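You operate a simulated robot arm through the tools that you are given. There is no shell and no other tool.

The job below is to be done with a simulated robot arm. You get a single attempt, and the scene is never put back.

JOB
Put things in order on the drying stand. At the end: the silver bolt stands where the jar with the red lid (marked "BOLTS") stood; the jar with the red lid stands on top of the brown box (marked "CARD"); the yellow scoop stands where the silver bolt stood; the blue cycle bottle is on the white tray; whatever was shut is shut again. Leave all else as you found it, and nothing knocked over. Set down upright: cycle bottle.

The check looks at the end state, three seconds after you hand in, the way a careful person would. Anything else that was tipped, shoved, dropped, spilled or broken makes it a failure. A push-on lid holds only when it is set on centred and level and pressed home; a screw cap is set on level and turned clockwise until tight.

ROBOT AND FRAMES
A 5-joint arm with a two-finger parallel gripper, fixed in place. Base frame: the origin is at the foot of the arm, x ahead of it, y to its left, z up; the work surface is at about z = 0. Lengths are in m, angles in rad, forces in N, time in s.
With the tool pointing down near the work surface it reaches from about 0.26 to 0.6 m from the base axis. Its first joint turns from -1.152 to 1.152 rad. The tool tilts only in the upright plane through the base axis and itself; it spins freely about its own axis. Payload 1.57 kg.
Tool frame: the origin (TCP) lies between the finger pads and is the grasp point; the fingertips stand 0.03 m ahead of it; z points along the fingers, y is the line along which they close. Largest opening 0.08 m; finger width 0.017, thickness 0.012; the body of the gripper, 0.04 by 0.082 m, starts 0.08 m behind the TCP.
Orientation is that of the tool frame in the base frame, as a unit quaternion [x, y, z, w]. With the fingers straight down and closing along the base's y, the tool's x points along the base's -x, its y along +y and its z along -z.

CONTROLS
- The arm moves only by the tool nudge_tool. Its argument "commands" is a list of rows, each a list of 7 numbers: the shift along the tool's x, y, z in units of 30 mm (1.0 is 30 mm), then the turn, a rotation vector about the tool's x, y, z in units of 4 degrees (1.0 is 4 degrees), then the opening, from 0 (shut) to 1 (fully open). In form: [[x, y, z, ax, ay, az, gripper], ...]. A call has 1 to 20 rows; each row shifts and turns the commanded pose from where the row before left it, along the tool's axes as they then stand. A call with a number of a shift or a turn outside -1 to 1 is refused whole. Each row takes 0.2 s and may step no farther than 0.05 m and 0.15 rad from the row before; otherwise, or with a gripper value out of range, the whole call is refused. Where a pose cannot be reached the arm comes as near as it can. A force on the tool above 40 N (or 10 N above the force at the start of the call, whichever is more), or a blocked arm, ends the call early, and 0.2 s more pass. The fingers move at their own pace (about 0.153 m/s each) and stop on an object; they squeeze with about 28 N. The grip force told is the motor's: it shows also when the fingers shut on nothing. Time passes only in rows, and 0.2 s behind the last, so rows that do not move let the fingers close. The reply holds the time, the measured pose of the TCP, the force on the tool along the base axes, the opening and the grip force, in the units named above and with some noise, with the torque about the TCP (base axes, N m) and any sound that the robot's microphone picked up.
- Cameras (640 x 400 px; columns grow to the right, rows downward): "scene" is fixed at [0.0335, 0.3854, 0.5343]; the picture's right is [-0.82, -0.57, 0.00], its down [-0.26, 0.38, -0.89] and it looks along [0.50, -0.73, -0.46] (base axes); focal length 326 px, centre (320, 200). "wrist" rides on the gripper at [0.072, -0.007, -0.122] in the tool frame; the picture's right is [0.09, 1.00, 0.00], its down [-0.84, 0.08, -0.54] and it looks along [-0.54, 0.05, 0.84] (tool axes); focal length 238 px, centre (320, 200). There is no depth. A picture from a camera that has moved, and an enlarged one, comes with that camera's place and axes in the base frame and with its lens.
- grab_frame(camera): a new picture of that camera. The clock stands still meanwhile.
- close_up(camera, box): a new picture of the part [left, top, right, bottom] of that camera's present view, enlarged. The clock stands still meanwhile.
- sign_off(): hands the job in; it is judged then, once.

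Nothing tells you positions but the pictures and the camera data. Unless the task says otherwise, let go and move clear before handing in.

The tools are called after ">>>" as a command line: name --pt "numbers of a row" for each row, then --argument value for the rest, lists and objects as JSON in quotes. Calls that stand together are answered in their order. nudge_tool: Moves the arm, as the interface text tells. Its arguments: {"type":"object","properties":{"commands":{"type":"array","items":{"type":"array","items":{"type":"number"}}}},"required":["commands"]} The other tools are called the same way: grab_frame (camera) takes a picture; close_up (camera, box) takes an enlarged picture of a part of a camera's view; sign_off () hands the job in.

At the start:

```text
t: 0.0
ee_pos: [0.2833, -0.2356, 0.3736]
tool_rot: [0.0, 1.0, -0.001, 0.0]
force: [-0.4, 0.1, -0.2]
ft_torque: [0.0, 0.01, 0.0]
finger_gap: 0.0801
finger_force: 0.2
```

scene: 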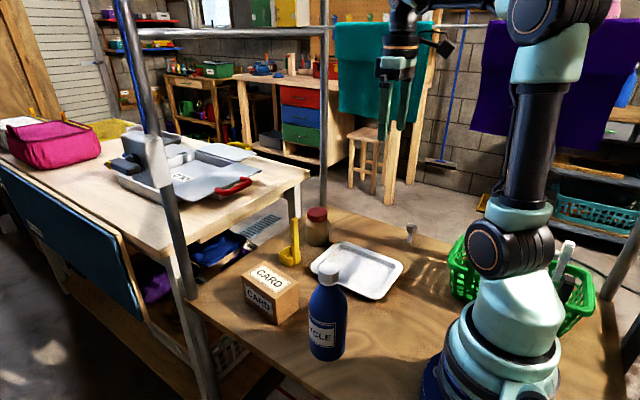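
wrist: 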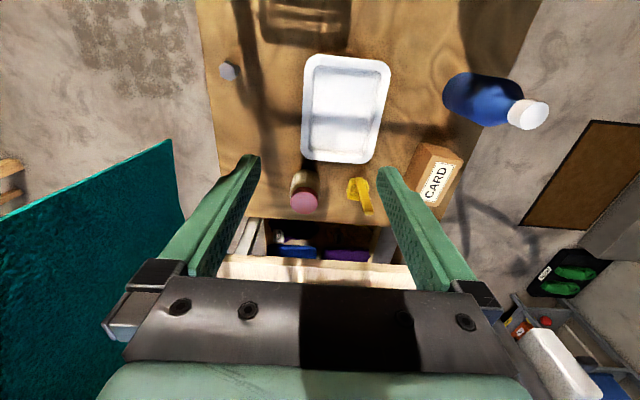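

I see a work surface with a white tray, a blue bottle, a card box, a yellow scoop, a red-lidded jar and a silver bolt. I'll look closer before moving anything.

>>> close_up --camera "scene" --box '[220, 190, 440, 370]'

>>> close_up --camera "wrist" --box '[190, 30, 560, 260]'

>>> close_up --camera "scene" --box '[270, 190, 350, 270]'

>>> close_up --camera "scene" --box '[370, 200, 450, 280]'

```text
2.22 times, centred on (330, 280) of scene
camera zoom: at [0.0335, 0.3854, 0.5343], right [-0.82, -0.57, 0.0], down [-0.26, 0.38, -0.89], along [0.5, -0.73, -0.46], focal length 725 px, centre (298, 22)
```

zoom: 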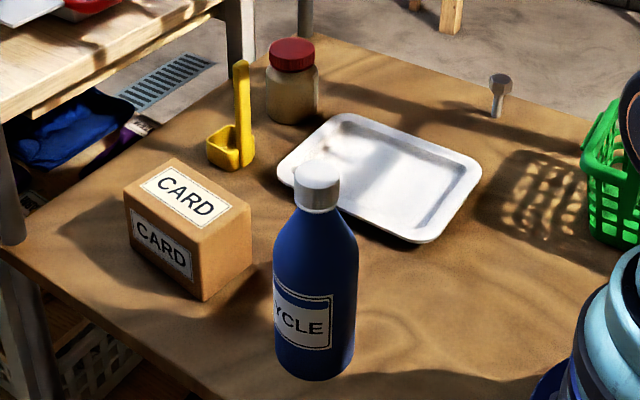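

```text
1.73 times, centred on (375, 145) of wrist
camera zoom: at [0.2115, -0.242, 0.4955], right [-0.09, 1.0, 0.0], down [0.84, 0.08, 0.54], along [0.54, 0.05, -0.84], focal length 412 px, centre (225, 295)
```

zoom: 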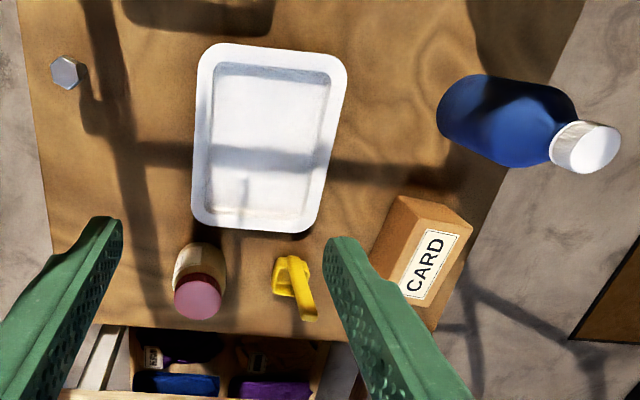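

```text
5.00 times, centred on (310, 230) of scene
camera zoom: at [0.0335, 0.3854, 0.5343], right [-0.82, -0.57, 0.0], down [-0.26, 0.38, -0.89], along [0.5, -0.73, -0.46], focal length 1631 px, centre (370, 50)
```

zoom: 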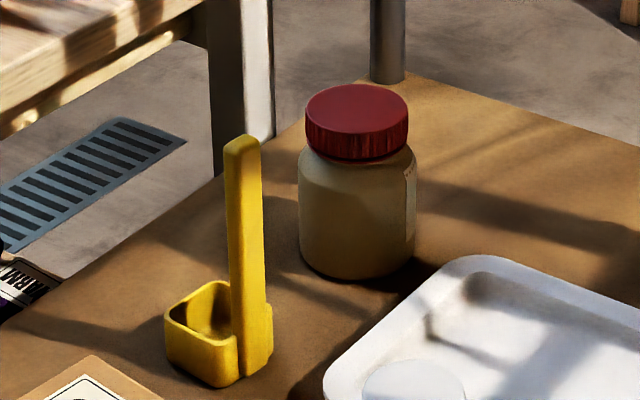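

```text
5.00 times, centred on (410, 240) of scene
camera zoom: at [0.0335, 0.3854, 0.5343], right [-0.82, -0.57, 0.0], down [-0.26, 0.38, -0.89], along [0.5, -0.73, -0.46], focal length 1631 px, centre (-130, 0)
```

zoom: 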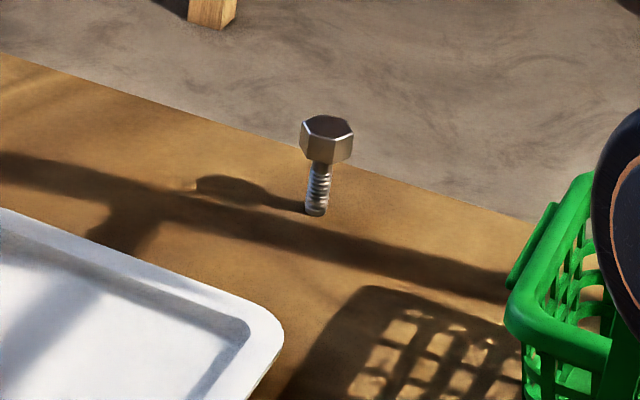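

Estimates so far: bolt (0.260, -0.390), about 57 mm tall; jar (0.478, -0.249), 96 mm tall and 65 mm wide; scoop (0.47, -0.13); box around (0.42, 0.0); bottle (0.257, 0.036), about 197 mm tall. I'll move above the jar first for a better wrist view.

>>> nudge_tool --pt "-1 0 0 0 0 0 1" --pt "-1 0 0 0 0 0 1" --pt "-1 -0.1 0.5 0 0 0 1" --pt "-1 -0.1 0.8 0 0 0 1" --pt "-1 -0.1 0.8 0 0 0 1" --pt "-0.8 -0.1 0.8 0 0 0 1" --pt "0 0 0 0 0 0 1"

>>> grab_frame --camera "wrist"

>>> grab_frame --camera "scene"

```text
t: 1.6
ee_pos: [0.4592, -0.246, 0.2844]
tool_rot: [0.0, 1.0, -0.001, 0.0]
force: [-0.3, 0.5, -0.1]
ft_torque: [0.0, 0.0, 0.03]
finger_gap: 0.0803
finger_force: 0.0
```

```text
taken
camera wrist: at [0.3878, -0.2527, 0.4057], right [-0.09, 1.0, 0.0], down [0.84, 0.08, 0.54], along [0.54, 0.05, -0.84], focal length 238 px, centre (320, 200)
```

wrist: 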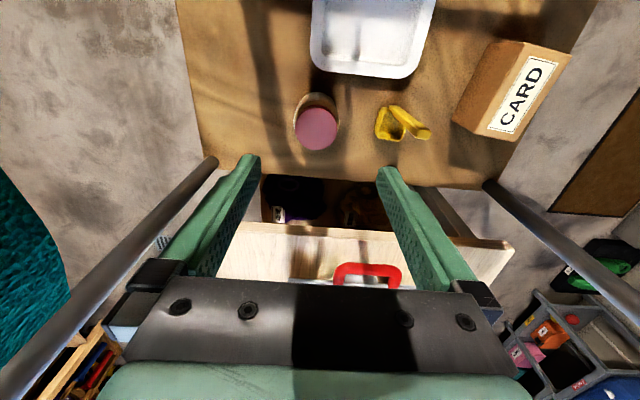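

```text
taken
```

scene: 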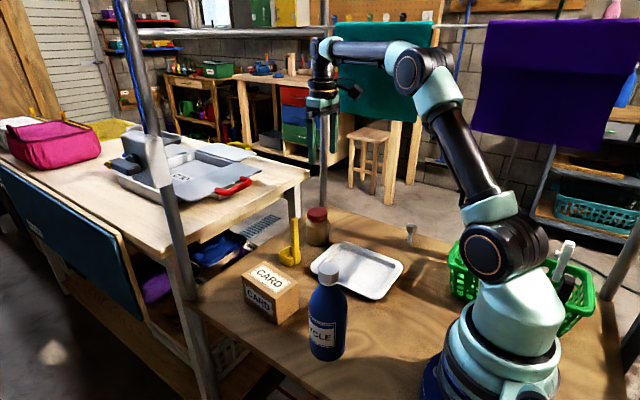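

The wrist view is clear. I'll zoom in on the scoop, box and jar to measure them.

>>> close_up --camera "wrist" --box '[280, 20, 600, 220]'

>>> close_up --camera "wrist" --box '[280, 70, 440, 170]'

>>> close_up --camera "scene" --box '[220, 220, 380, 370]'

```text
2.00 times, centred on (440, 120) of wrist
camera zoom: at [0.3878, -0.2527, 0.4057], right [-0.09, 1.0, 0.0], down [0.84, 0.08, 0.54], along [0.54, 0.05, -0.84], focal length 477 px, centre (80, 360)
```

zoom: 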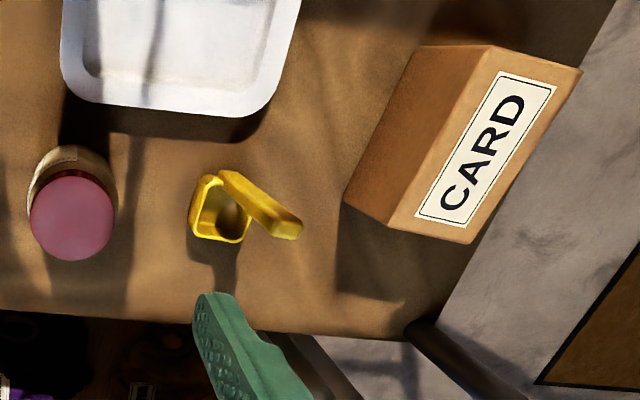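

```text
4.00 times, centred on (360, 120) of wrist
camera zoom: at [0.3878, -0.2527, 0.4057], right [-0.09, 1.0, 0.0], down [0.84, 0.08, 0.54], along [0.54, 0.05, -0.84], focal length 953 px, centre (160, 520)
```

zoom: 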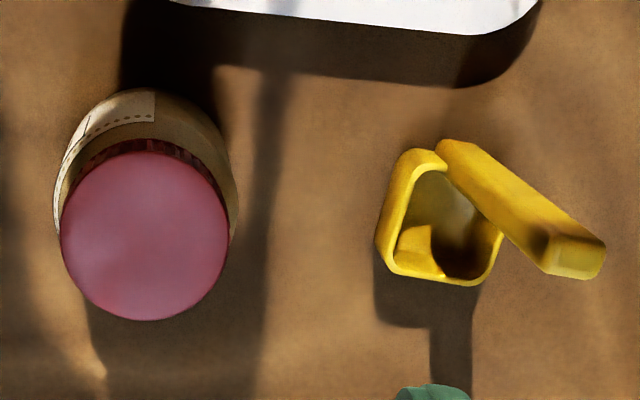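

```text
2.67 times, centred on (300, 295) of scene
camera zoom: at [0.0335, 0.3854, 0.5343], right [-0.82, -0.57, 0.0], down [-0.26, 0.38, -0.89], along [0.5, -0.73, -0.46], focal length 870 px, centre (373, -53)
```

zoom: 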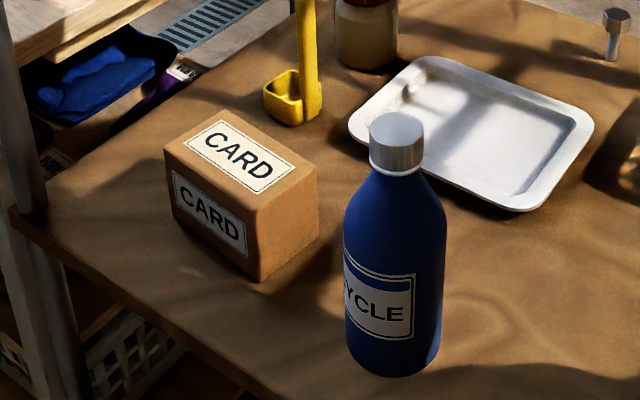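

Jar lid centre is about (0.478, -0.2495), box top about z 0.065 with centre (0.42, 0.016). The scoop handle faces me at (0.461, -0.128). I'll centre over the jar and come down partway.

>>> nudge_tool --pt "-0.63 -0.12 0 0 0 0 1" --pt "0 0 1 0 0 0 1" --pt "0 0 1 0 0 0 1" --pt "0 0 1 0 0 0 1" --pt "0 0 1 0 0 0 1" --pt "0 0 0 0 0 0 1"

>>> grab_frame --camera "wrist"

>>> close_up --camera "scene" --box '[220, 150, 380, 250]'

```text
t: 3.0
ee_pos: [0.4772, -0.2486, 0.1631]
tool_rot: [0.0, 1.0, 0.0, 0.0]
force: [0.1, 0.0, -0.8]
ft_torque: [0.0, -0.01, 0.0]
finger_gap: 0.0801
finger_force: 0.0
```

```text
taken
camera wrist: at [0.405, -0.2554, 0.2857], right [-0.09, 1.0, 0.0], down [0.84, 0.08, 0.54], along [0.54, 0.05, -0.84], focal length 238 px, centre (320, 200)
```

wrist: 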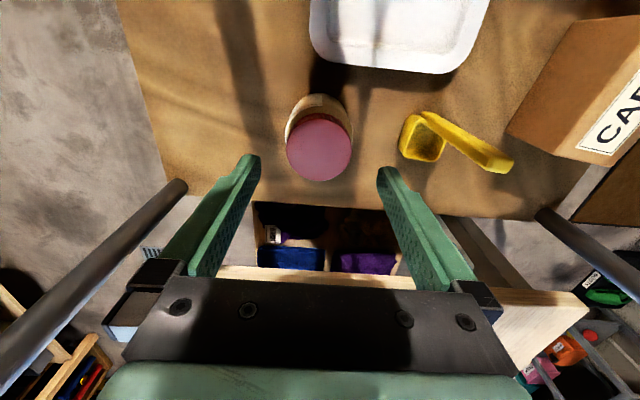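

```text
4.00 times, centred on (300, 200) of scene
camera zoom: at [0.0335, 0.3854, 0.5343], right [-0.82, -0.57, 0.0], down [-0.26, 0.38, -0.89], along [0.5, -0.73, -0.46], focal length 1304 px, centre (400, 200)
```

zoom: 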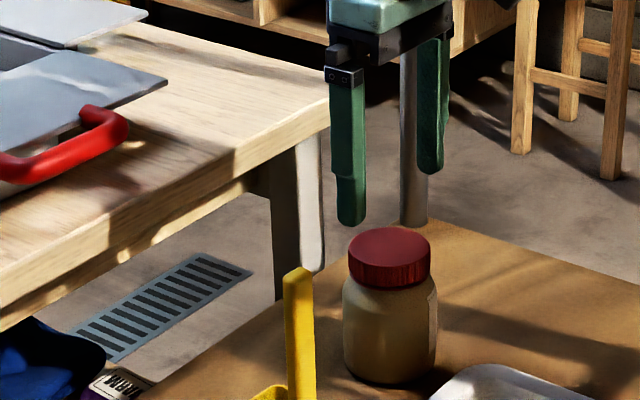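

The jar is centred under the gripper, so I'll descend to the body and close.

>>> nudge_tool --pt "0 -0.03 0.8 0 0 0 1" --pt "0 0 0.8 0 0 0 1" --pt "0 0 0.8 0 0 0 1" --pt "0 0 0.8 0 0 0 1" --pt "0 0 0.7 0 0 0 1" --pt "0 0 0 0 0 0 1"

>>> close_up --camera "scene" --box '[260, 170, 380, 260]'

>>> grab_frame --camera "wrist"

```text
t: 4.4
ee_pos: [0.4745, -0.2524, 0.0511]
tool_rot: [0.0, 1.0, 0.0, -0.001]
force: [0.4, 0.6, 0.4]
ft_torque: [0.02, 0.0, -0.02]
finger_gap: 0.0801
finger_force: 0.1
```

```text
4.44 times, centred on (320, 215) of scene
camera zoom: at [0.0335, 0.3854, 0.5343], right [-0.82, -0.57, 0.0], down [-0.26, 0.38, -0.89], along [0.5, -0.73, -0.46], focal length 1450 px, centre (320, 133)
```

zoom: 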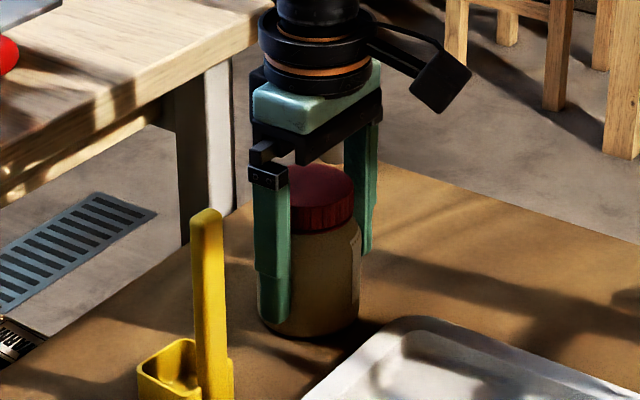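

```text
taken
camera wrist: at [0.4023, -0.2581, 0.1731], right [-0.09, 1.0, 0.0], down [0.84, 0.08, 0.54], along [0.54, 0.05, -0.84], focal length 238 px, centre (320, 200)
```

wrist: 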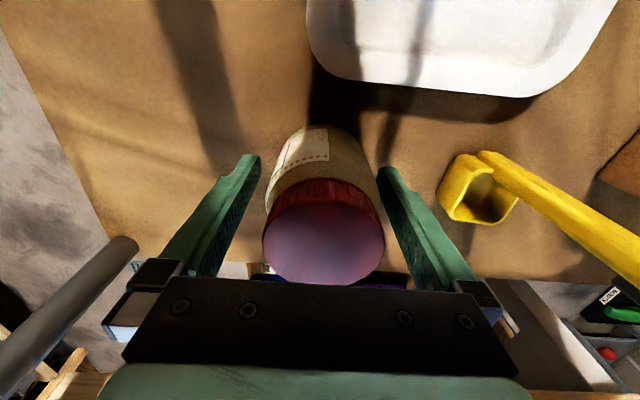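

The fingers straddle the jar body. I'll shift about 1 mm to +y, then close.

>>> nudge_tool --pt "0 0.03 0.1 0 0 0 1" --pt "0 0 0 0 0 0 0.85" --pt "0 0 0 0 0 0 0.6" --pt "0 0 0 0 0 0 0.6" --pt "0 0 0 0 0 0 0.6"

>>> grab_frame --camera "wrist"

```text
t: 5.6
ee_pos: [0.4747, -0.2512, 0.0481]
tool_rot: [0.0, 1.0, 0.0, 0.0]
force: [1.0, 0.4, 0.5]
ft_torque: [0.03, 0.02, 0.02]
finger_gap: 0.0649
finger_force: 28.0
```

```text
taken
camera wrist: at [0.4023, -0.2573, 0.1692], right [-0.09, 1.0, 0.0], down [0.84, 0.08, 0.54], along [0.54, 0.05, -0.84], focal length 238 px, centre (320, 200)
```

wrist: 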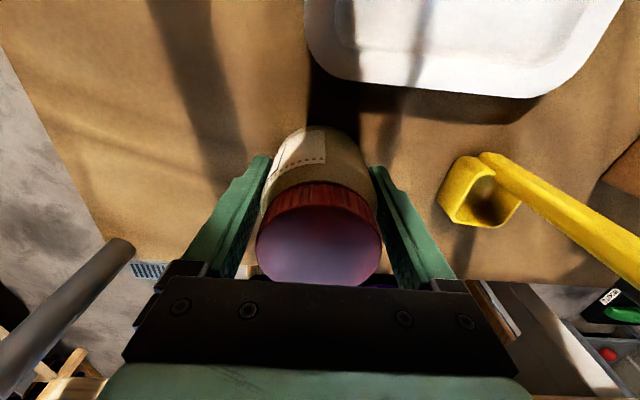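

The jar is held, 65 mm wide. I'll lift it over the scoop and carry it to above the box.

>>> nudge_tool --pt "0 0 -0.4 0 0 0 0.6" --pt "0 0 -0.8 0 0 0 0.6" --pt "0 0 -1 0 0 0 0.6" --pt "0 0 -1 0 0 0 0.6" --pt "0 0 -1 0 0 0 0.6" --pt "0 0 -1 0 0 0 0.6" --pt "0 0 -1 0 0 0 0.6" --pt "0.2 0.6 0 0 0 0 0.6" --pt "0.2 0.9 0 0 0 0 0.6" --pt "0.2 1 0 0 0 0 0.6" --pt "0.2 1 0 0 0 0 0.6" --pt "0.2 1 0 0 0 0 0.6" --pt "0.2 1 0 0 0 0 0.6" --pt "0.2 1 0 0 0 0 0.6" --pt "0.2 1 0 0 0 0 0.6" --pt "0.1 0.9 0 0 0 0 0.6" --pt "0.1 0.47 0 0 0 0 0.6" --pt "0 0 0 0 0 0 0.6"

>>> grab_frame --camera "wrist"

>>> grab_frame --camera "scene"

```text
t: 9.4
ee_pos: [0.4242, 0.0152, 0.2326]
tool_rot: [0.0, 1.0, 0.001, -0.001]
force: [0.0, -0.5, -3.2]
ft_torque: [0.01, 0.01, -0.01]
finger_gap: 0.0651
finger_force: 27.8
```

```text
taken
camera wrist: at [0.352, 0.0094, 0.3542], right [-0.09, 1.0, 0.0], down [0.84, 0.08, 0.54], along [0.54, 0.05, -0.84], focal length 238 px, centre (320, 200)
```

wrist: 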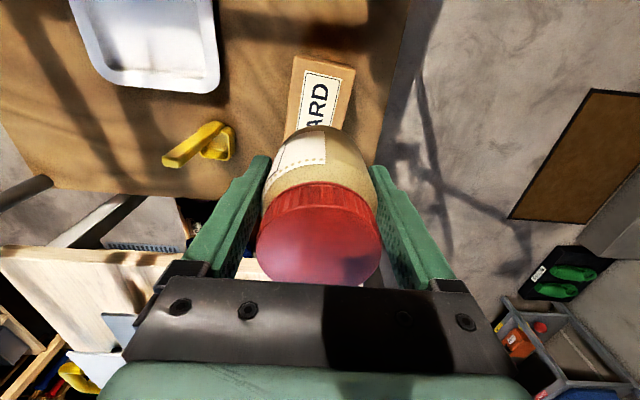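

```text
taken
```

scene: 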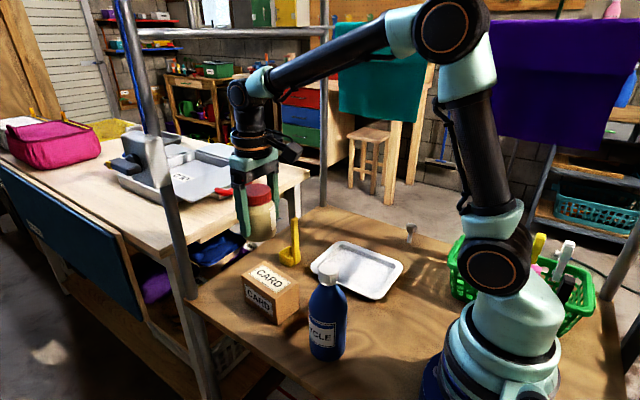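

The jar is over the box area. I'll zoom in to refine the box pose.

>>> close_up --camera "wrist" --box '[260, 40, 380, 140]'

>>> close_up --camera "scene" --box '[220, 170, 340, 330]'

```text
4.00 times, centred on (320, 90) of wrist
camera zoom: at [0.352, 0.0094, 0.3542], right [-0.09, 1.0, 0.0], down [0.84, 0.08, 0.54], along [0.54, 0.05, -0.84], focal length 953 px, centre (320, 640)
```

zoom: 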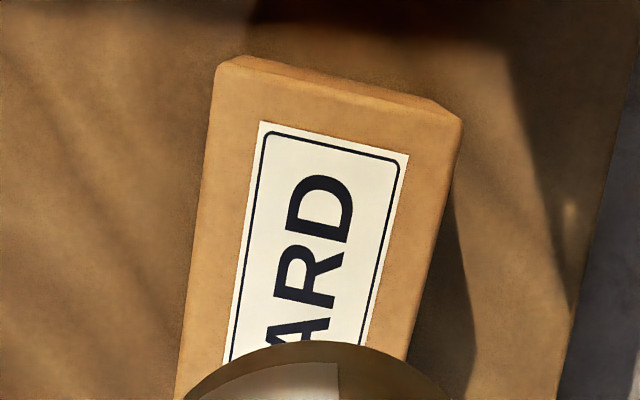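

```text
2.50 times, centred on (280, 250) of scene
camera zoom: at [0.0335, 0.3854, 0.5343], right [-0.82, -0.57, 0.0], down [-0.26, 0.38, -0.89], along [0.5, -0.73, -0.46], focal length 815 px, centre (420, 75)
```

zoom: 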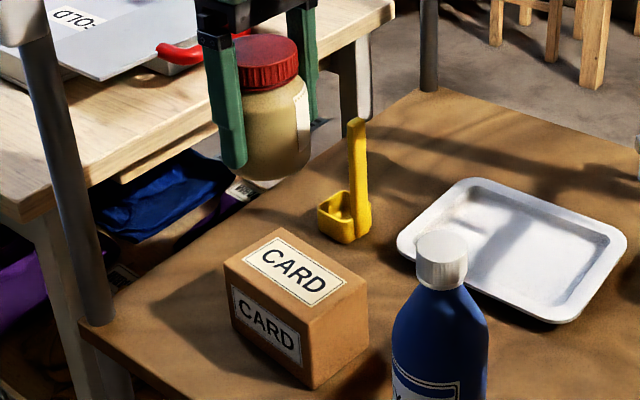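

>>> close_up --camera "scene" --box '[235, 250, 315, 330]'

```text
5.00 times, centred on (275, 290) of scene
camera zoom: at [0.0335, 0.3854, 0.5343], right [-0.82, -0.57, 0.0], down [-0.26, 0.38, -0.89], along [0.5, -0.73, -0.46], focal length 1631 px, centre (545, -250)
```

zoom: 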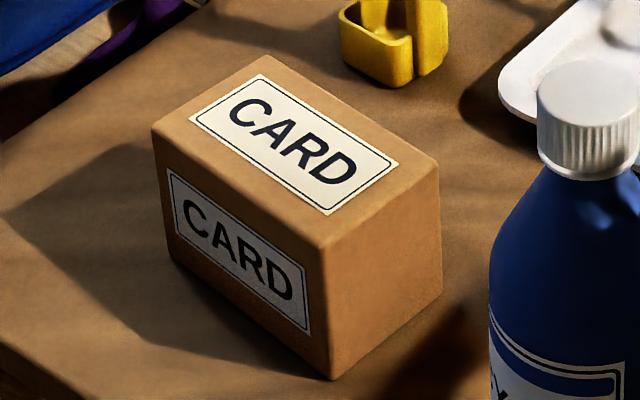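

The box is about 0.0715 m tall, with its top centre at about (0.4205, 0.0105). I'll correct sideways and lower most of the way.

>>> nudge_tool --pt "0.12 -0.15 0 0 0 0 0.6" --pt "0 0 0.9 0 0 0 0.6" --pt "0 0 0.9 0 0 0 0.6" --pt "0 0 0.8 0 0 0 0.6" --pt "0 0 0.7 0 0 0 0.6" --pt "0 0 0 0 0 0 0.6"

>>> close_up --camera "scene" --box '[215, 190, 335, 330]'

>>> grab_frame --camera "wrist"

```text
t: 10.8
ee_pos: [0.4186, 0.011, 0.134]
tool_rot: [0.001, 1.0, 0.0, 0.0]
force: [-0.1, -0.2, -3.1]
ft_torque: [-0.01, 0.02, 0.03]
finger_gap: 0.065
finger_force: 27.8
```

```text
2.86 times, centred on (275, 260) of scene
camera zoom: at [0.0335, 0.3854, 0.5343], right [-0.82, -0.57, 0.0], down [-0.26, 0.38, -0.89], along [0.5, -0.73, -0.46], focal length 932 px, centre (449, 29)
```

zoom: 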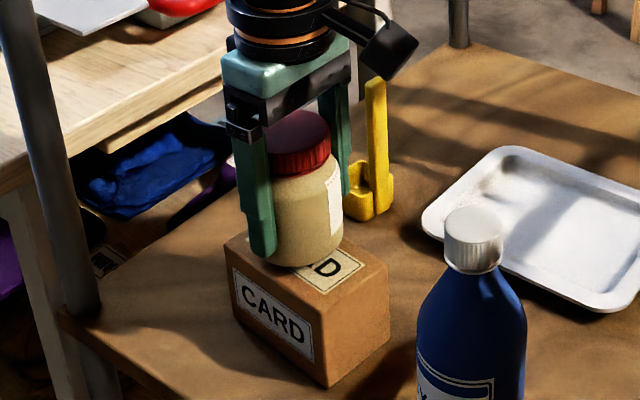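

```text
taken
camera wrist: at [0.3463, 0.0043, 0.2544], right [-0.09, 1.0, 0.0], down [0.84, 0.08, 0.54], along [0.54, 0.05, -0.84], focal length 238 px, centre (320, 200)
```

wrist: 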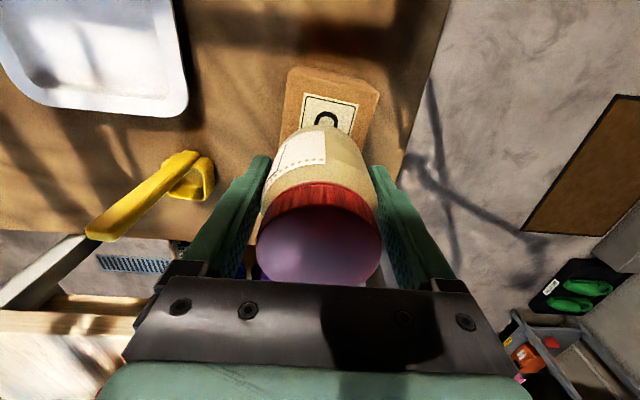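

The jar hovers about 14 mm above the box. I'll lower slowly and watch the force.

>>> nudge_tool --pt "0 0 0.1 0 0 0 0.6" --pt "0 0 0.1 0 0 0 0.6" --pt "0 0 0.1 0 0 0 0.6" --pt "0 0 0.05 0 0 0 0.6" --pt "0 0 0 0 0 0 0.6"

>>> close_up --camera "scene" --box '[235, 220, 315, 290]'

```text
t: 12.0
ee_pos: [0.418, 0.0117, 0.1245]
tool_rot: [0.001, 1.0, 0.0, 0.0]
force: [-0.1, -0.9, -2.7]
ft_torque: [0.03, -0.01, 0.01]
finger_gap: 0.0648
finger_force: 28.4
```

```text
5.71 times, centred on (275, 255) of scene
camera zoom: at [0.0335, 0.3854, 0.5343], right [-0.82, -0.57, 0.0], down [-0.26, 0.38, -0.89], along [0.5, -0.73, -0.46], focal length 1864 px, centre (577, -114)
```

zoom: 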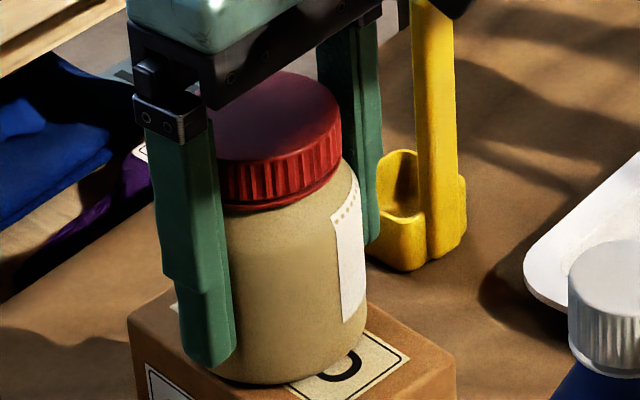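

>>> nudge_tool --pt "0 0 0.05 0 0 0 0.6" --pt "0 0 0.05 0 0 0 0.6" --pt "0 0 0 0 0 0 0.6"

>>> close_up --camera "scene" --box '[235, 240, 315, 310]'

```text
t: 12.8
ee_pos: [0.4182, 0.0102, 0.1214]
tool_rot: [-0.001, 1.0, 0.0, 0.002]
force: [-6.7, 4.5, 26.5]
ft_torque: [0.23, 0.15, 0.08]
finger_gap: 0.0648
finger_force: 28.0
```

```text
5.71 times, centred on (275, 275) of scene
camera zoom: at [0.0334, 0.3854, 0.5343], right [-0.82, -0.57, 0.0], down [-0.26, 0.38, -0.89], along [0.5, -0.73, -0.46], focal length 1864 px, centre (577, -229)
```

zoom: 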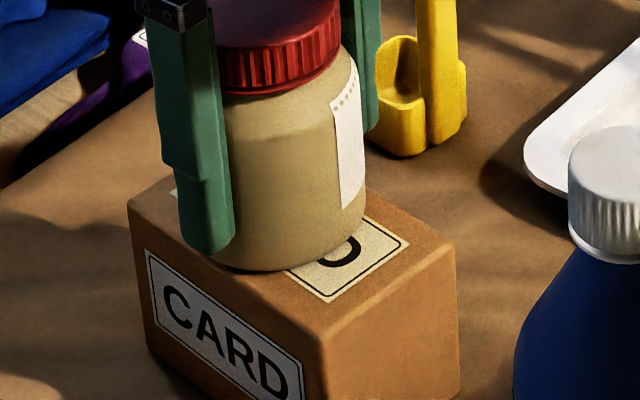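

The jar has made contact and is pressing at about 26 N. I'll ease up around 1 mm, then open.

>>> nudge_tool --pt "0 0 -0.035 0 0 0 0.6" --pt "0 0 0 0 0 0 0.6"

```text
t: 13.4
ee_pos: [0.42, 0.0105, 0.1212]
tool_rot: [0.0, 1.0, 0.0, 0.0]
force: [3.2, -0.5, 11.3]
ft_torque: [-0.03, -0.24, -0.01]
finger_gap: 0.065
finger_force: 28.2
```

>>> nudge_tool --pt "0 0 -0.02 0 0 0 0.6" --pt "0 0 0 0 0 0 0.82" --pt "0 0 0 0 0 0 0.9" --pt "0 0 0 0 0 0 1" --pt "0 0 0 0 0 0 1"

>>> grab_frame --camera "wrist"

>>> close_up --camera "scene" --box '[235, 210, 335, 310]'

```text
t: 14.6
ee_pos: [0.4195, 0.011, 0.1211]
tool_rot: [0.0, 1.0, 0.0, 0.0]
force: [-0.1, -0.2, 0.6]
ft_torque: [0.02, 0.05, 0.01]
finger_gap: 0.0799
finger_force: 0.0
```

```text
taken
camera wrist: at [0.347, 0.0042, 0.2434], right [-0.09, 1.0, 0.0], down [0.84, 0.08, 0.54], along [0.54, 0.05, -0.84], focal length 238 px, centre (320, 200)
```

wrist: 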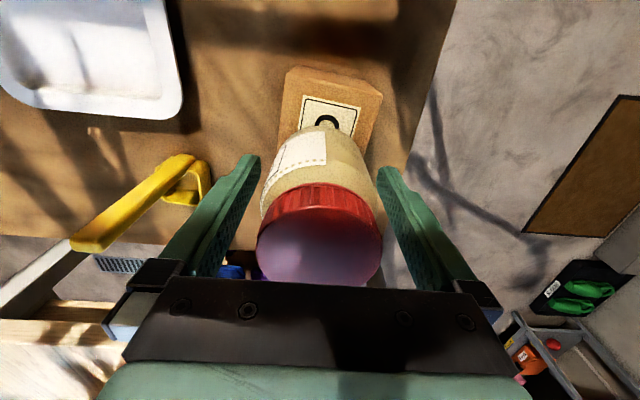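

```text
4.00 times, centred on (285, 260) of scene
camera zoom: at [0.0335, 0.3854, 0.5343], right [-0.82, -0.57, 0.0], down [-0.26, 0.38, -0.89], along [0.5, -0.73, -0.46], focal length 1304 px, centre (460, -40)
```

zoom: 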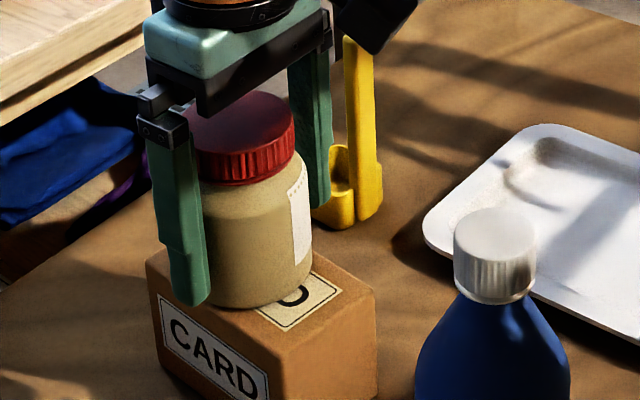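

The jar stands on the box. I'll rise straight up and travel over to the bolt.

>>> nudge_tool --pt "0 0 -0.5 0 0 0 1" --pt "0 0 -0.9 0 0 0 1" --pt "0 0 -1 0 0 0 1" --pt "0 0 -1 0 0 0 1" --pt "0 0 -1 0 0 0 1" --pt "0.38 -0.955 0 0 0 0 1" --pt "0.38 -0.955 0 0 0 0 1" --pt "0.38 -0.955 0 0 0 0 1" --pt "0.38 -0.955 0 0 0 0 1" --pt "0.38 -0.955 0 0 0 0 1" --pt "0.38 -0.955 0 0 0 0 1" --pt "0.38 -0.955 0 0 0 0 1" --pt "0.38 -0.955 0 0 0 0 1" --pt "0.38 -0.955 0 0 0 0 1" --pt "0.38 -0.955 0 0 0 0 1" --pt "0.38 -0.955 0 0 0 0 1" --pt "0.38 -0.955 0 0 0 0 1" --pt "0.38 -0.955 0 0 0 0 1" --pt "0.38 -0.955 0 0 0 0 1" --pt "0 0 0 0 0 0 1"

>>> grab_frame --camera "wrist"

>>> grab_frame --camera "scene"

```text
t: 18.8
ee_pos: [0.2596, -0.3912, 0.2544]
tool_rot: [0.0, 1.0, 0.001, 0.001]
force: [-0.3, 1.2, -1.2]
ft_torque: [0.01, 0.02, 0.01]
finger_gap: 0.08
finger_force: 0.0
```

```text
taken
camera wrist: at [0.1872, -0.3976, 0.375], right [-0.09, 1.0, 0.0], down [0.84, 0.08, 0.54], along [0.54, 0.05, -0.84], focal length 238 px, centre (320, 200)
```

wrist: 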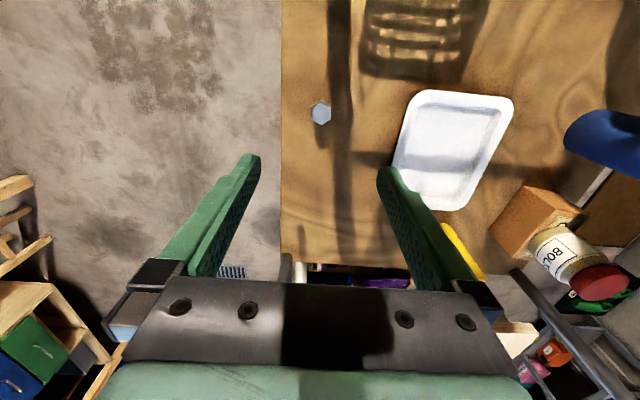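

```text
taken
```

scene: 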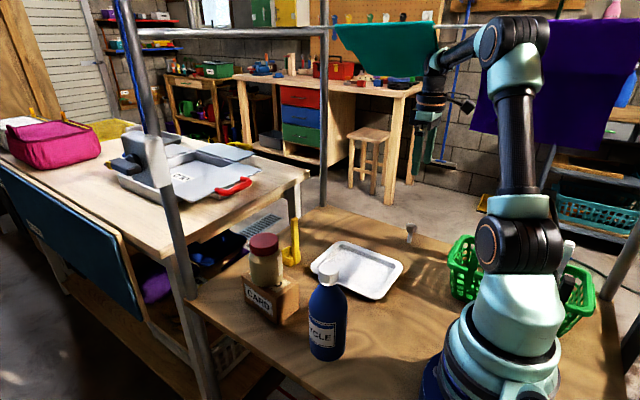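

>>> nudge_tool --pt "0.05 0 1 0 0 0 1" --pt "0 0 1 0 0 0 1" --pt "0 0 1 0 0 0 1" --pt "0 0 1 0 0 0 1" --pt "0 0 0 0 0 0 1"

>>> close_up --camera "wrist" --box '[250, 60, 390, 200]'

>>> close_up --camera "scene" --box '[370, 180, 450, 260]'

```text
t: 20.0
ee_pos: [0.2576, -0.3899, 0.1304]
tool_rot: [0.001, 1.0, 0.0, 0.001]
force: [0.3, 0.3, -0.1]
ft_torque: [-0.04, 0.03, 0.01]
finger_gap: 0.0802
finger_force: 0.1
```

```text
2.86 times, centred on (320, 130) of wrist
camera zoom: at [0.1848, -0.3952, 0.2523], right [-0.09, 1.0, 0.0], down [0.84, 0.08, 0.54], along [0.54, 0.05, -0.84], focal length 681 px, centre (320, 400)
```

zoom: 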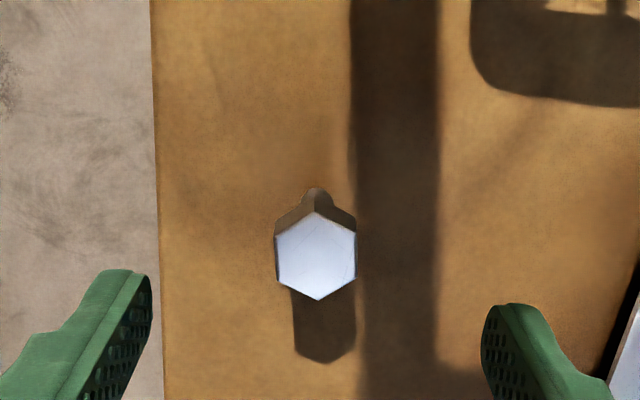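

```text
5.00 times, centred on (410, 220) of scene
camera zoom: at [0.0335, 0.3854, 0.5343], right [-0.82, -0.57, 0.0], down [-0.26, 0.38, -0.89], along [0.5, -0.73, -0.46], focal length 1631 px, centre (-130, 100)
```

zoom: 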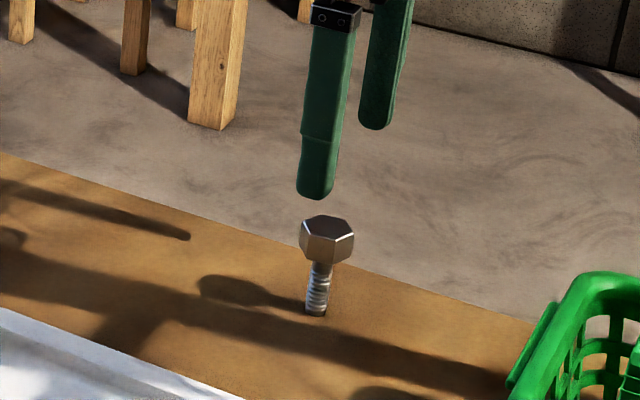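

The hex flats already face ±y, so closing along y suits it. I'll correct by 1–2 mm and descend around the head.

>>> nudge_tool --pt "-0.06 -0.035 0.8 0 0 0 1" --pt "0 0 0.8 0 0 0 1" --pt "0 0 0.7 0 0 0 1" --pt "0 0 0.45 0 0 0 1" --pt "0 0 0 0 0 0 1"

>>> grab_frame --camera "wrist"

>>> close_up --camera "scene" --box '[370, 190, 450, 270]'

```text
t: 21.2
ee_pos: [0.2584, -0.3908, 0.0505]
tool_rot: [-0.001, 1.0, 0.0, 0.0]
force: [-0.4, -0.8, -0.1]
ft_torque: [-0.02, -0.01, 0.0]
finger_gap: 0.0798
finger_force: 0.1
```

```text
taken
camera wrist: at [0.1862, -0.3966, 0.1725], right [-0.09, 1.0, 0.0], down [0.84, 0.08, 0.54], along [0.54, 0.05, -0.84], focal length 238 px, centre (320, 200)
```

wrist: 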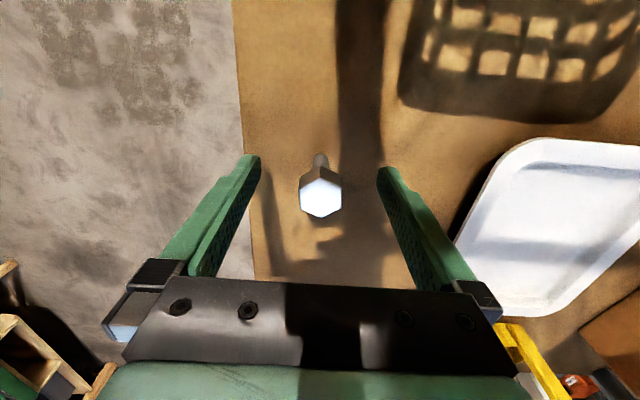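

```text
5.00 times, centred on (410, 230) of scene
camera zoom: at [0.0335, 0.3854, 0.5343], right [-0.82, -0.57, 0.0], down [-0.26, 0.38, -0.89], along [0.5, -0.73, -0.46], focal length 1631 px, centre (-130, 50)
```

zoom: 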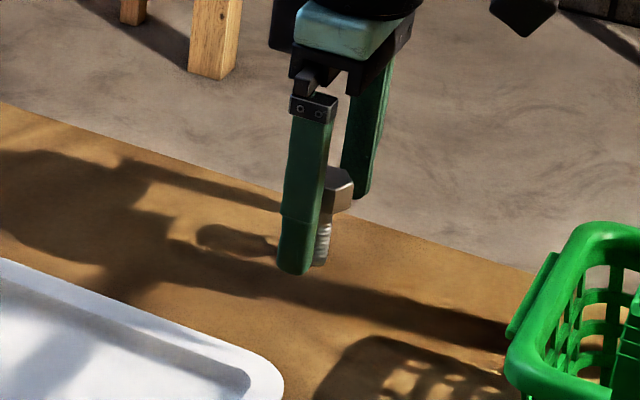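

Centred. I'll lower 3 mm more and close gently.

>>> nudge_tool --pt "0 0 0.1 0 0 0 1" --pt "0 0 0 0 0 0 0.7" --pt "0 0 0 0 0 0 0.5" --pt "0 0 0 0 0 0 0.4" --pt "0 0 0 0 0 0 0.36" --pt "0 0 0 0 0 0 0.34" --pt "0 0 0 0 0 0 0.32" --pt "0 0 0 0 0 0 0.3" --pt "0 0 0 0 0 0 0.28" --pt "0 0 0 0 0 0 0.2" --pt "0 0 0 0 0 0 0.2"

>>> close_up --camera "wrist" --box '[250, 130, 390, 270]'

>>> close_up --camera "scene" --box '[370, 190, 450, 270]'

```text
t: 23.6
ee_pos: [0.2578, -0.3917, 0.0479]
tool_rot: [0.0, 1.0, 0.0, 0.0]
force: [0.2, -0.4, -0.4]
ft_torque: [0.0, -0.02, 0.01]
finger_gap: 0.0246
finger_force: 28.5
```

```text
2.86 times, centred on (320, 200) of wrist
camera zoom: at [0.1864, -0.3977, 0.1698], right [-0.09, 1.0, 0.0], down [0.84, 0.08, 0.54], along [0.54, 0.05, -0.84], focal length 681 px, centre (320, 200)
```

zoom: 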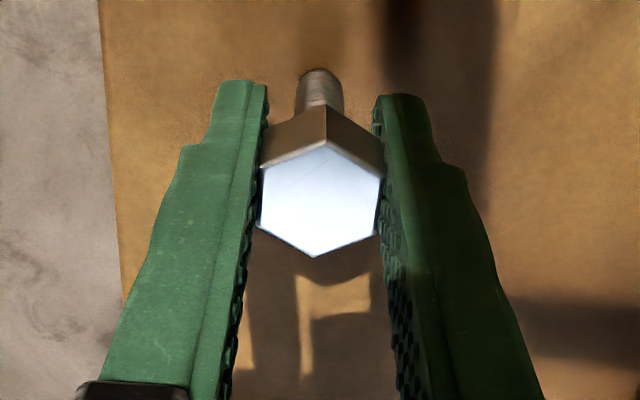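

```text
5.00 times, centred on (410, 230) of scene
camera zoom: at [0.0335, 0.3854, 0.5343], right [-0.82, -0.57, 0.0], down [-0.26, 0.38, -0.89], along [0.5, -0.73, -0.46], focal length 1631 px, centre (-130, 50)
```

zoom: 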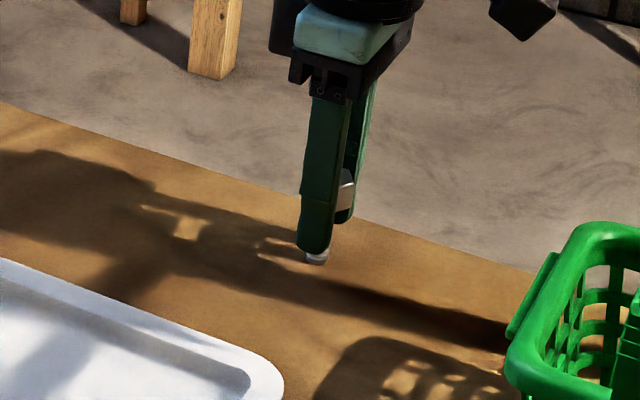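

The bolt is held with its original TCP at about (0.258, -0.391, 0.048). I'll lift it and carry it to the jar's former spot (0.476, -0.250).

>>> nudge_tool --pt "0 0 -0.2 0 0 0 0.2" --pt "0 0 -0.6 0 0 0 0.2" --pt "0 0 -0.9 0 0 0 0.2" --pt "0 0 -0.9 0 0 0 0.2" --pt "0 0 -0.8 0 0 0 0.2" --pt "-0.5 0.3 0 0 0 0 0.2" --pt "-0.9 0.59 0 0 0 0 0.2" --pt "-0.9 0.59 0 0 0 0 0.2" --pt "-0.9 0.59 0 0 0 0 0.2" --pt "-0.9 0.59 0 0 0 0 0.2" --pt "-0.9 0.59 0 0 0 0 0.2" --pt "-0.9 0.59 0 0 0 0 0.2" --pt "-0.9 0.59 0 0 0 0 0.2" --pt "-0.47 0.27 0 0 0 0 0.2" --pt "0 0 0 0 0 0 0.2"

>>> grab_frame --camera "wrist"

>>> grab_frame --camera "scene"

```text
t: 26.8
ee_pos: [0.4777, -0.2492, 0.1501]
tool_rot: [0.0, 1.0, 0.0, 0.0]
force: [0.6, 0.1, -0.4]
ft_torque: [0.01, -0.04, 0.0]
finger_gap: 0.0245
finger_force: 27.7
```

```text
taken
camera wrist: at [0.4066, -0.2556, 0.2721], right [-0.09, 1.0, 0.0], down [0.84, 0.08, 0.54], along [0.54, 0.05, -0.84], focal length 238 px, centre (320, 200)
```

wrist: 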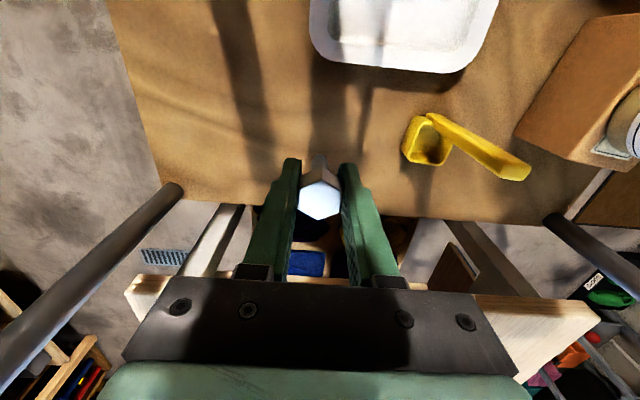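

```text
taken
```

scene: 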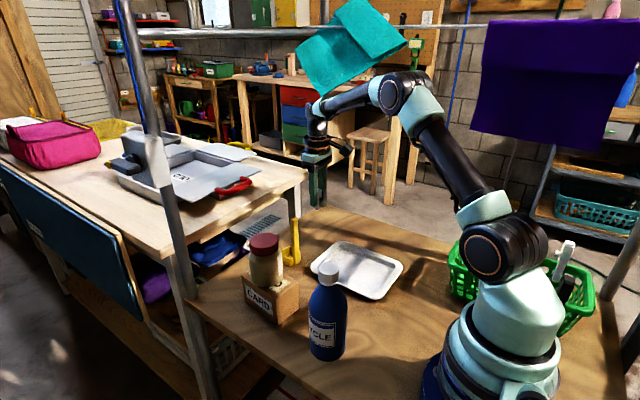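

The teal cloth looks displaced compared with the first picture, so I'll check it before going on.

>>> close_up --camera "scene" --box '[260, 0, 480, 140]'

>>> close_up --camera "scene" --box '[260, 80, 420, 240]'

```text
2.86 times, centred on (370, 70) of scene
camera zoom: at [0.0335, 0.3854, 0.5343], right [-0.82, -0.57, 0.0], down [-0.26, 0.38, -0.89], along [0.5, -0.73, -0.46], focal length 932 px, centre (177, 571)
```

zoom: 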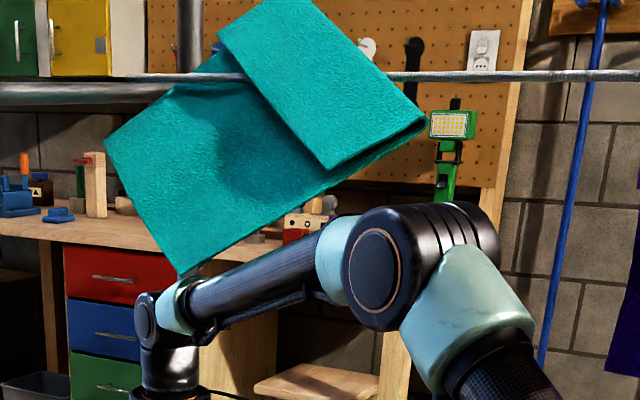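

```text
2.50 times, centred on (340, 160) of scene
camera zoom: at [0.0335, 0.3854, 0.5343], right [-0.82, -0.57, 0.0], down [-0.26, 0.38, -0.89], along [0.5, -0.73, -0.46], focal length 815 px, centre (270, 300)
```

zoom: 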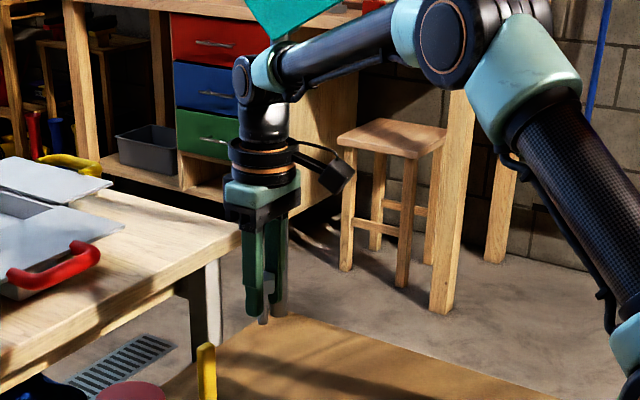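

The cloth appears to have been caught by the arm. I'll hold still for one step and see whether it's moving or resting on something.

>>> nudge_tool --pt "0 0 0 0 0 0 0.2"

>>> close_up --camera "scene" --box '[260, 0, 480, 140]'

```text
t: 27.2
ee_pos: [0.4779, -0.2493, 0.1514]
tool_rot: [0.001, 1.0, 0.0, 0.0]
force: [-0.5, 0.0, -0.5]
ft_torque: [0.01, 0.0, -0.01]
finger_gap: 0.0245
finger_force: 28.4
```

```text
2.86 times, centred on (370, 70) of scene
camera zoom: at [0.0335, 0.3854, 0.5343], right [-0.82, -0.57, 0.0], down [-0.26, 0.38, -0.89], along [0.5, -0.73, -0.46], focal length 932 px, centre (177, 571)
```

zoom: 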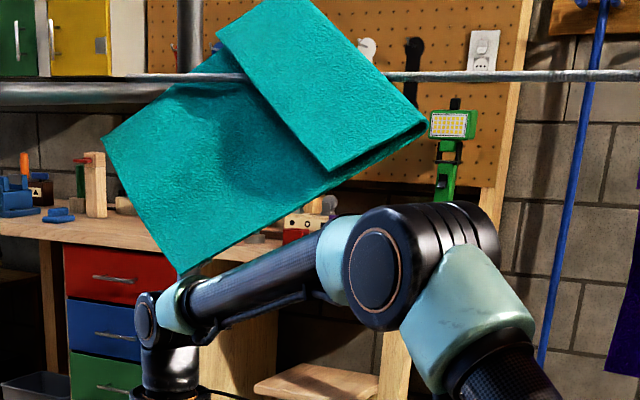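

>>> close_up --camera "scene" --box '[280, 0, 420, 110]'

>>> close_up --camera "scene" --box '[290, 70, 360, 130]'

>>> close_up --camera "scene" --box '[300, 5, 350, 50]'

```text
3.64 times, centred on (350, 55) of scene
camera zoom: at [0.0335, 0.3854, 0.5343], right [-0.82, -0.57, 0.0], down [-0.26, 0.38, -0.89], along [0.5, -0.73, -0.46], focal length 1186 px, centre (211, 727)
```

zoom: 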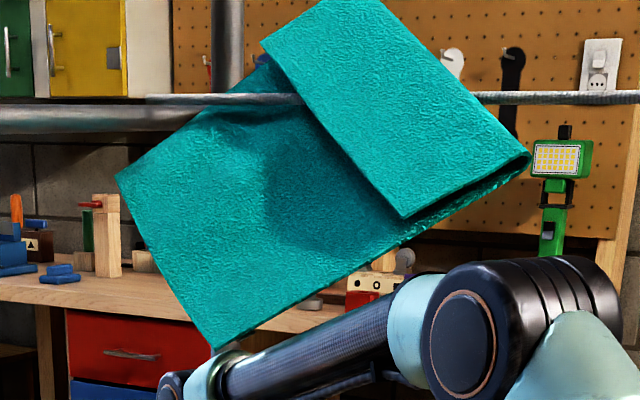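

```text
6.67 times, centred on (325, 100) of scene
camera zoom: at [0.0335, 0.3854, 0.5343], right [-0.82, -0.57, 0.0], down [-0.26, 0.38, -0.89], along [0.5, -0.73, -0.46], focal length 2174 px, centre (287, 867)
```

zoom: 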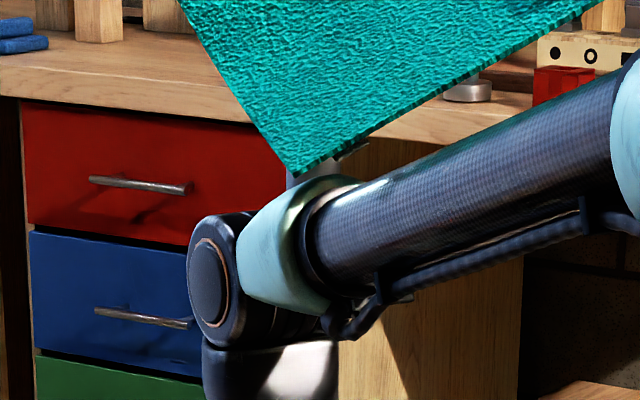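

```text
8.89 times, centred on (325, 28) of scene
camera zoom: at [0.0335, 0.3854, 0.5343], right [-0.82, -0.57, 0.0], down [-0.26, 0.38, -0.89], along [0.5, -0.73, -0.46], focal length 2899 px, centre (276, 1733)
```

zoom: 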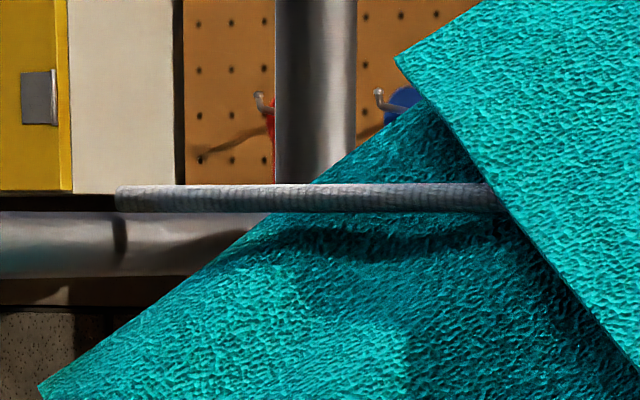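

The cloth's lower corner is resting on the arm's wrist joint while its fold is still hooked over the rail. Lowering the arm to place the bolt should let it hang back down, so I'll descend slowly and watch.

>>> nudge_tool --pt "0 0 0.3 0 0 0 0.2" --pt "0 0 0.3 0 0 0 0.2" --pt "0 0 0.3 0 0 0 0.2" --pt "0 0 0.3 0 0 0 0.2" --pt "0 0 0 0 0 0 0.2"

>>> grab_frame --camera "scene"

>>> grab_frame --camera "wrist"

```text
t: 28.4
ee_pos: [0.4786, -0.2501, 0.1141]
tool_rot: [0.0, 1.0, -0.001, 0.0]
force: [-0.1, 0.1, -0.8]
ft_torque: [0.0, -0.01, 0.01]
finger_gap: 0.0243
finger_force: 28.0
```

```text
taken
```

scene: 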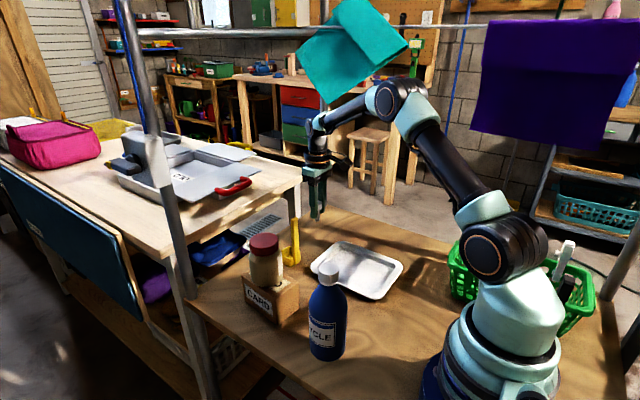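

```text
taken
camera wrist: at [0.4064, -0.256, 0.2356], right [-0.09, 1.0, 0.0], down [0.84, 0.08, 0.54], along [0.54, 0.05, -0.84], focal length 238 px, centre (320, 200)
```

wrist: 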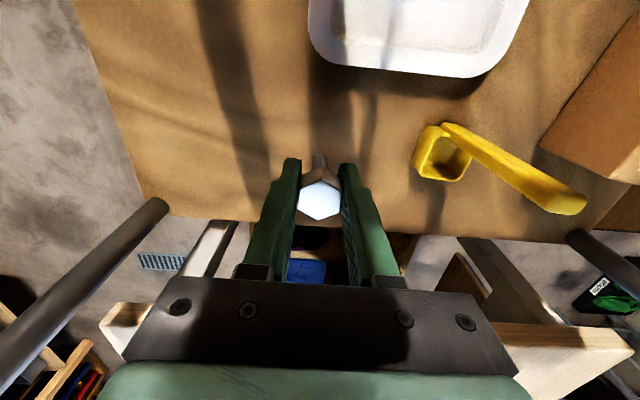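

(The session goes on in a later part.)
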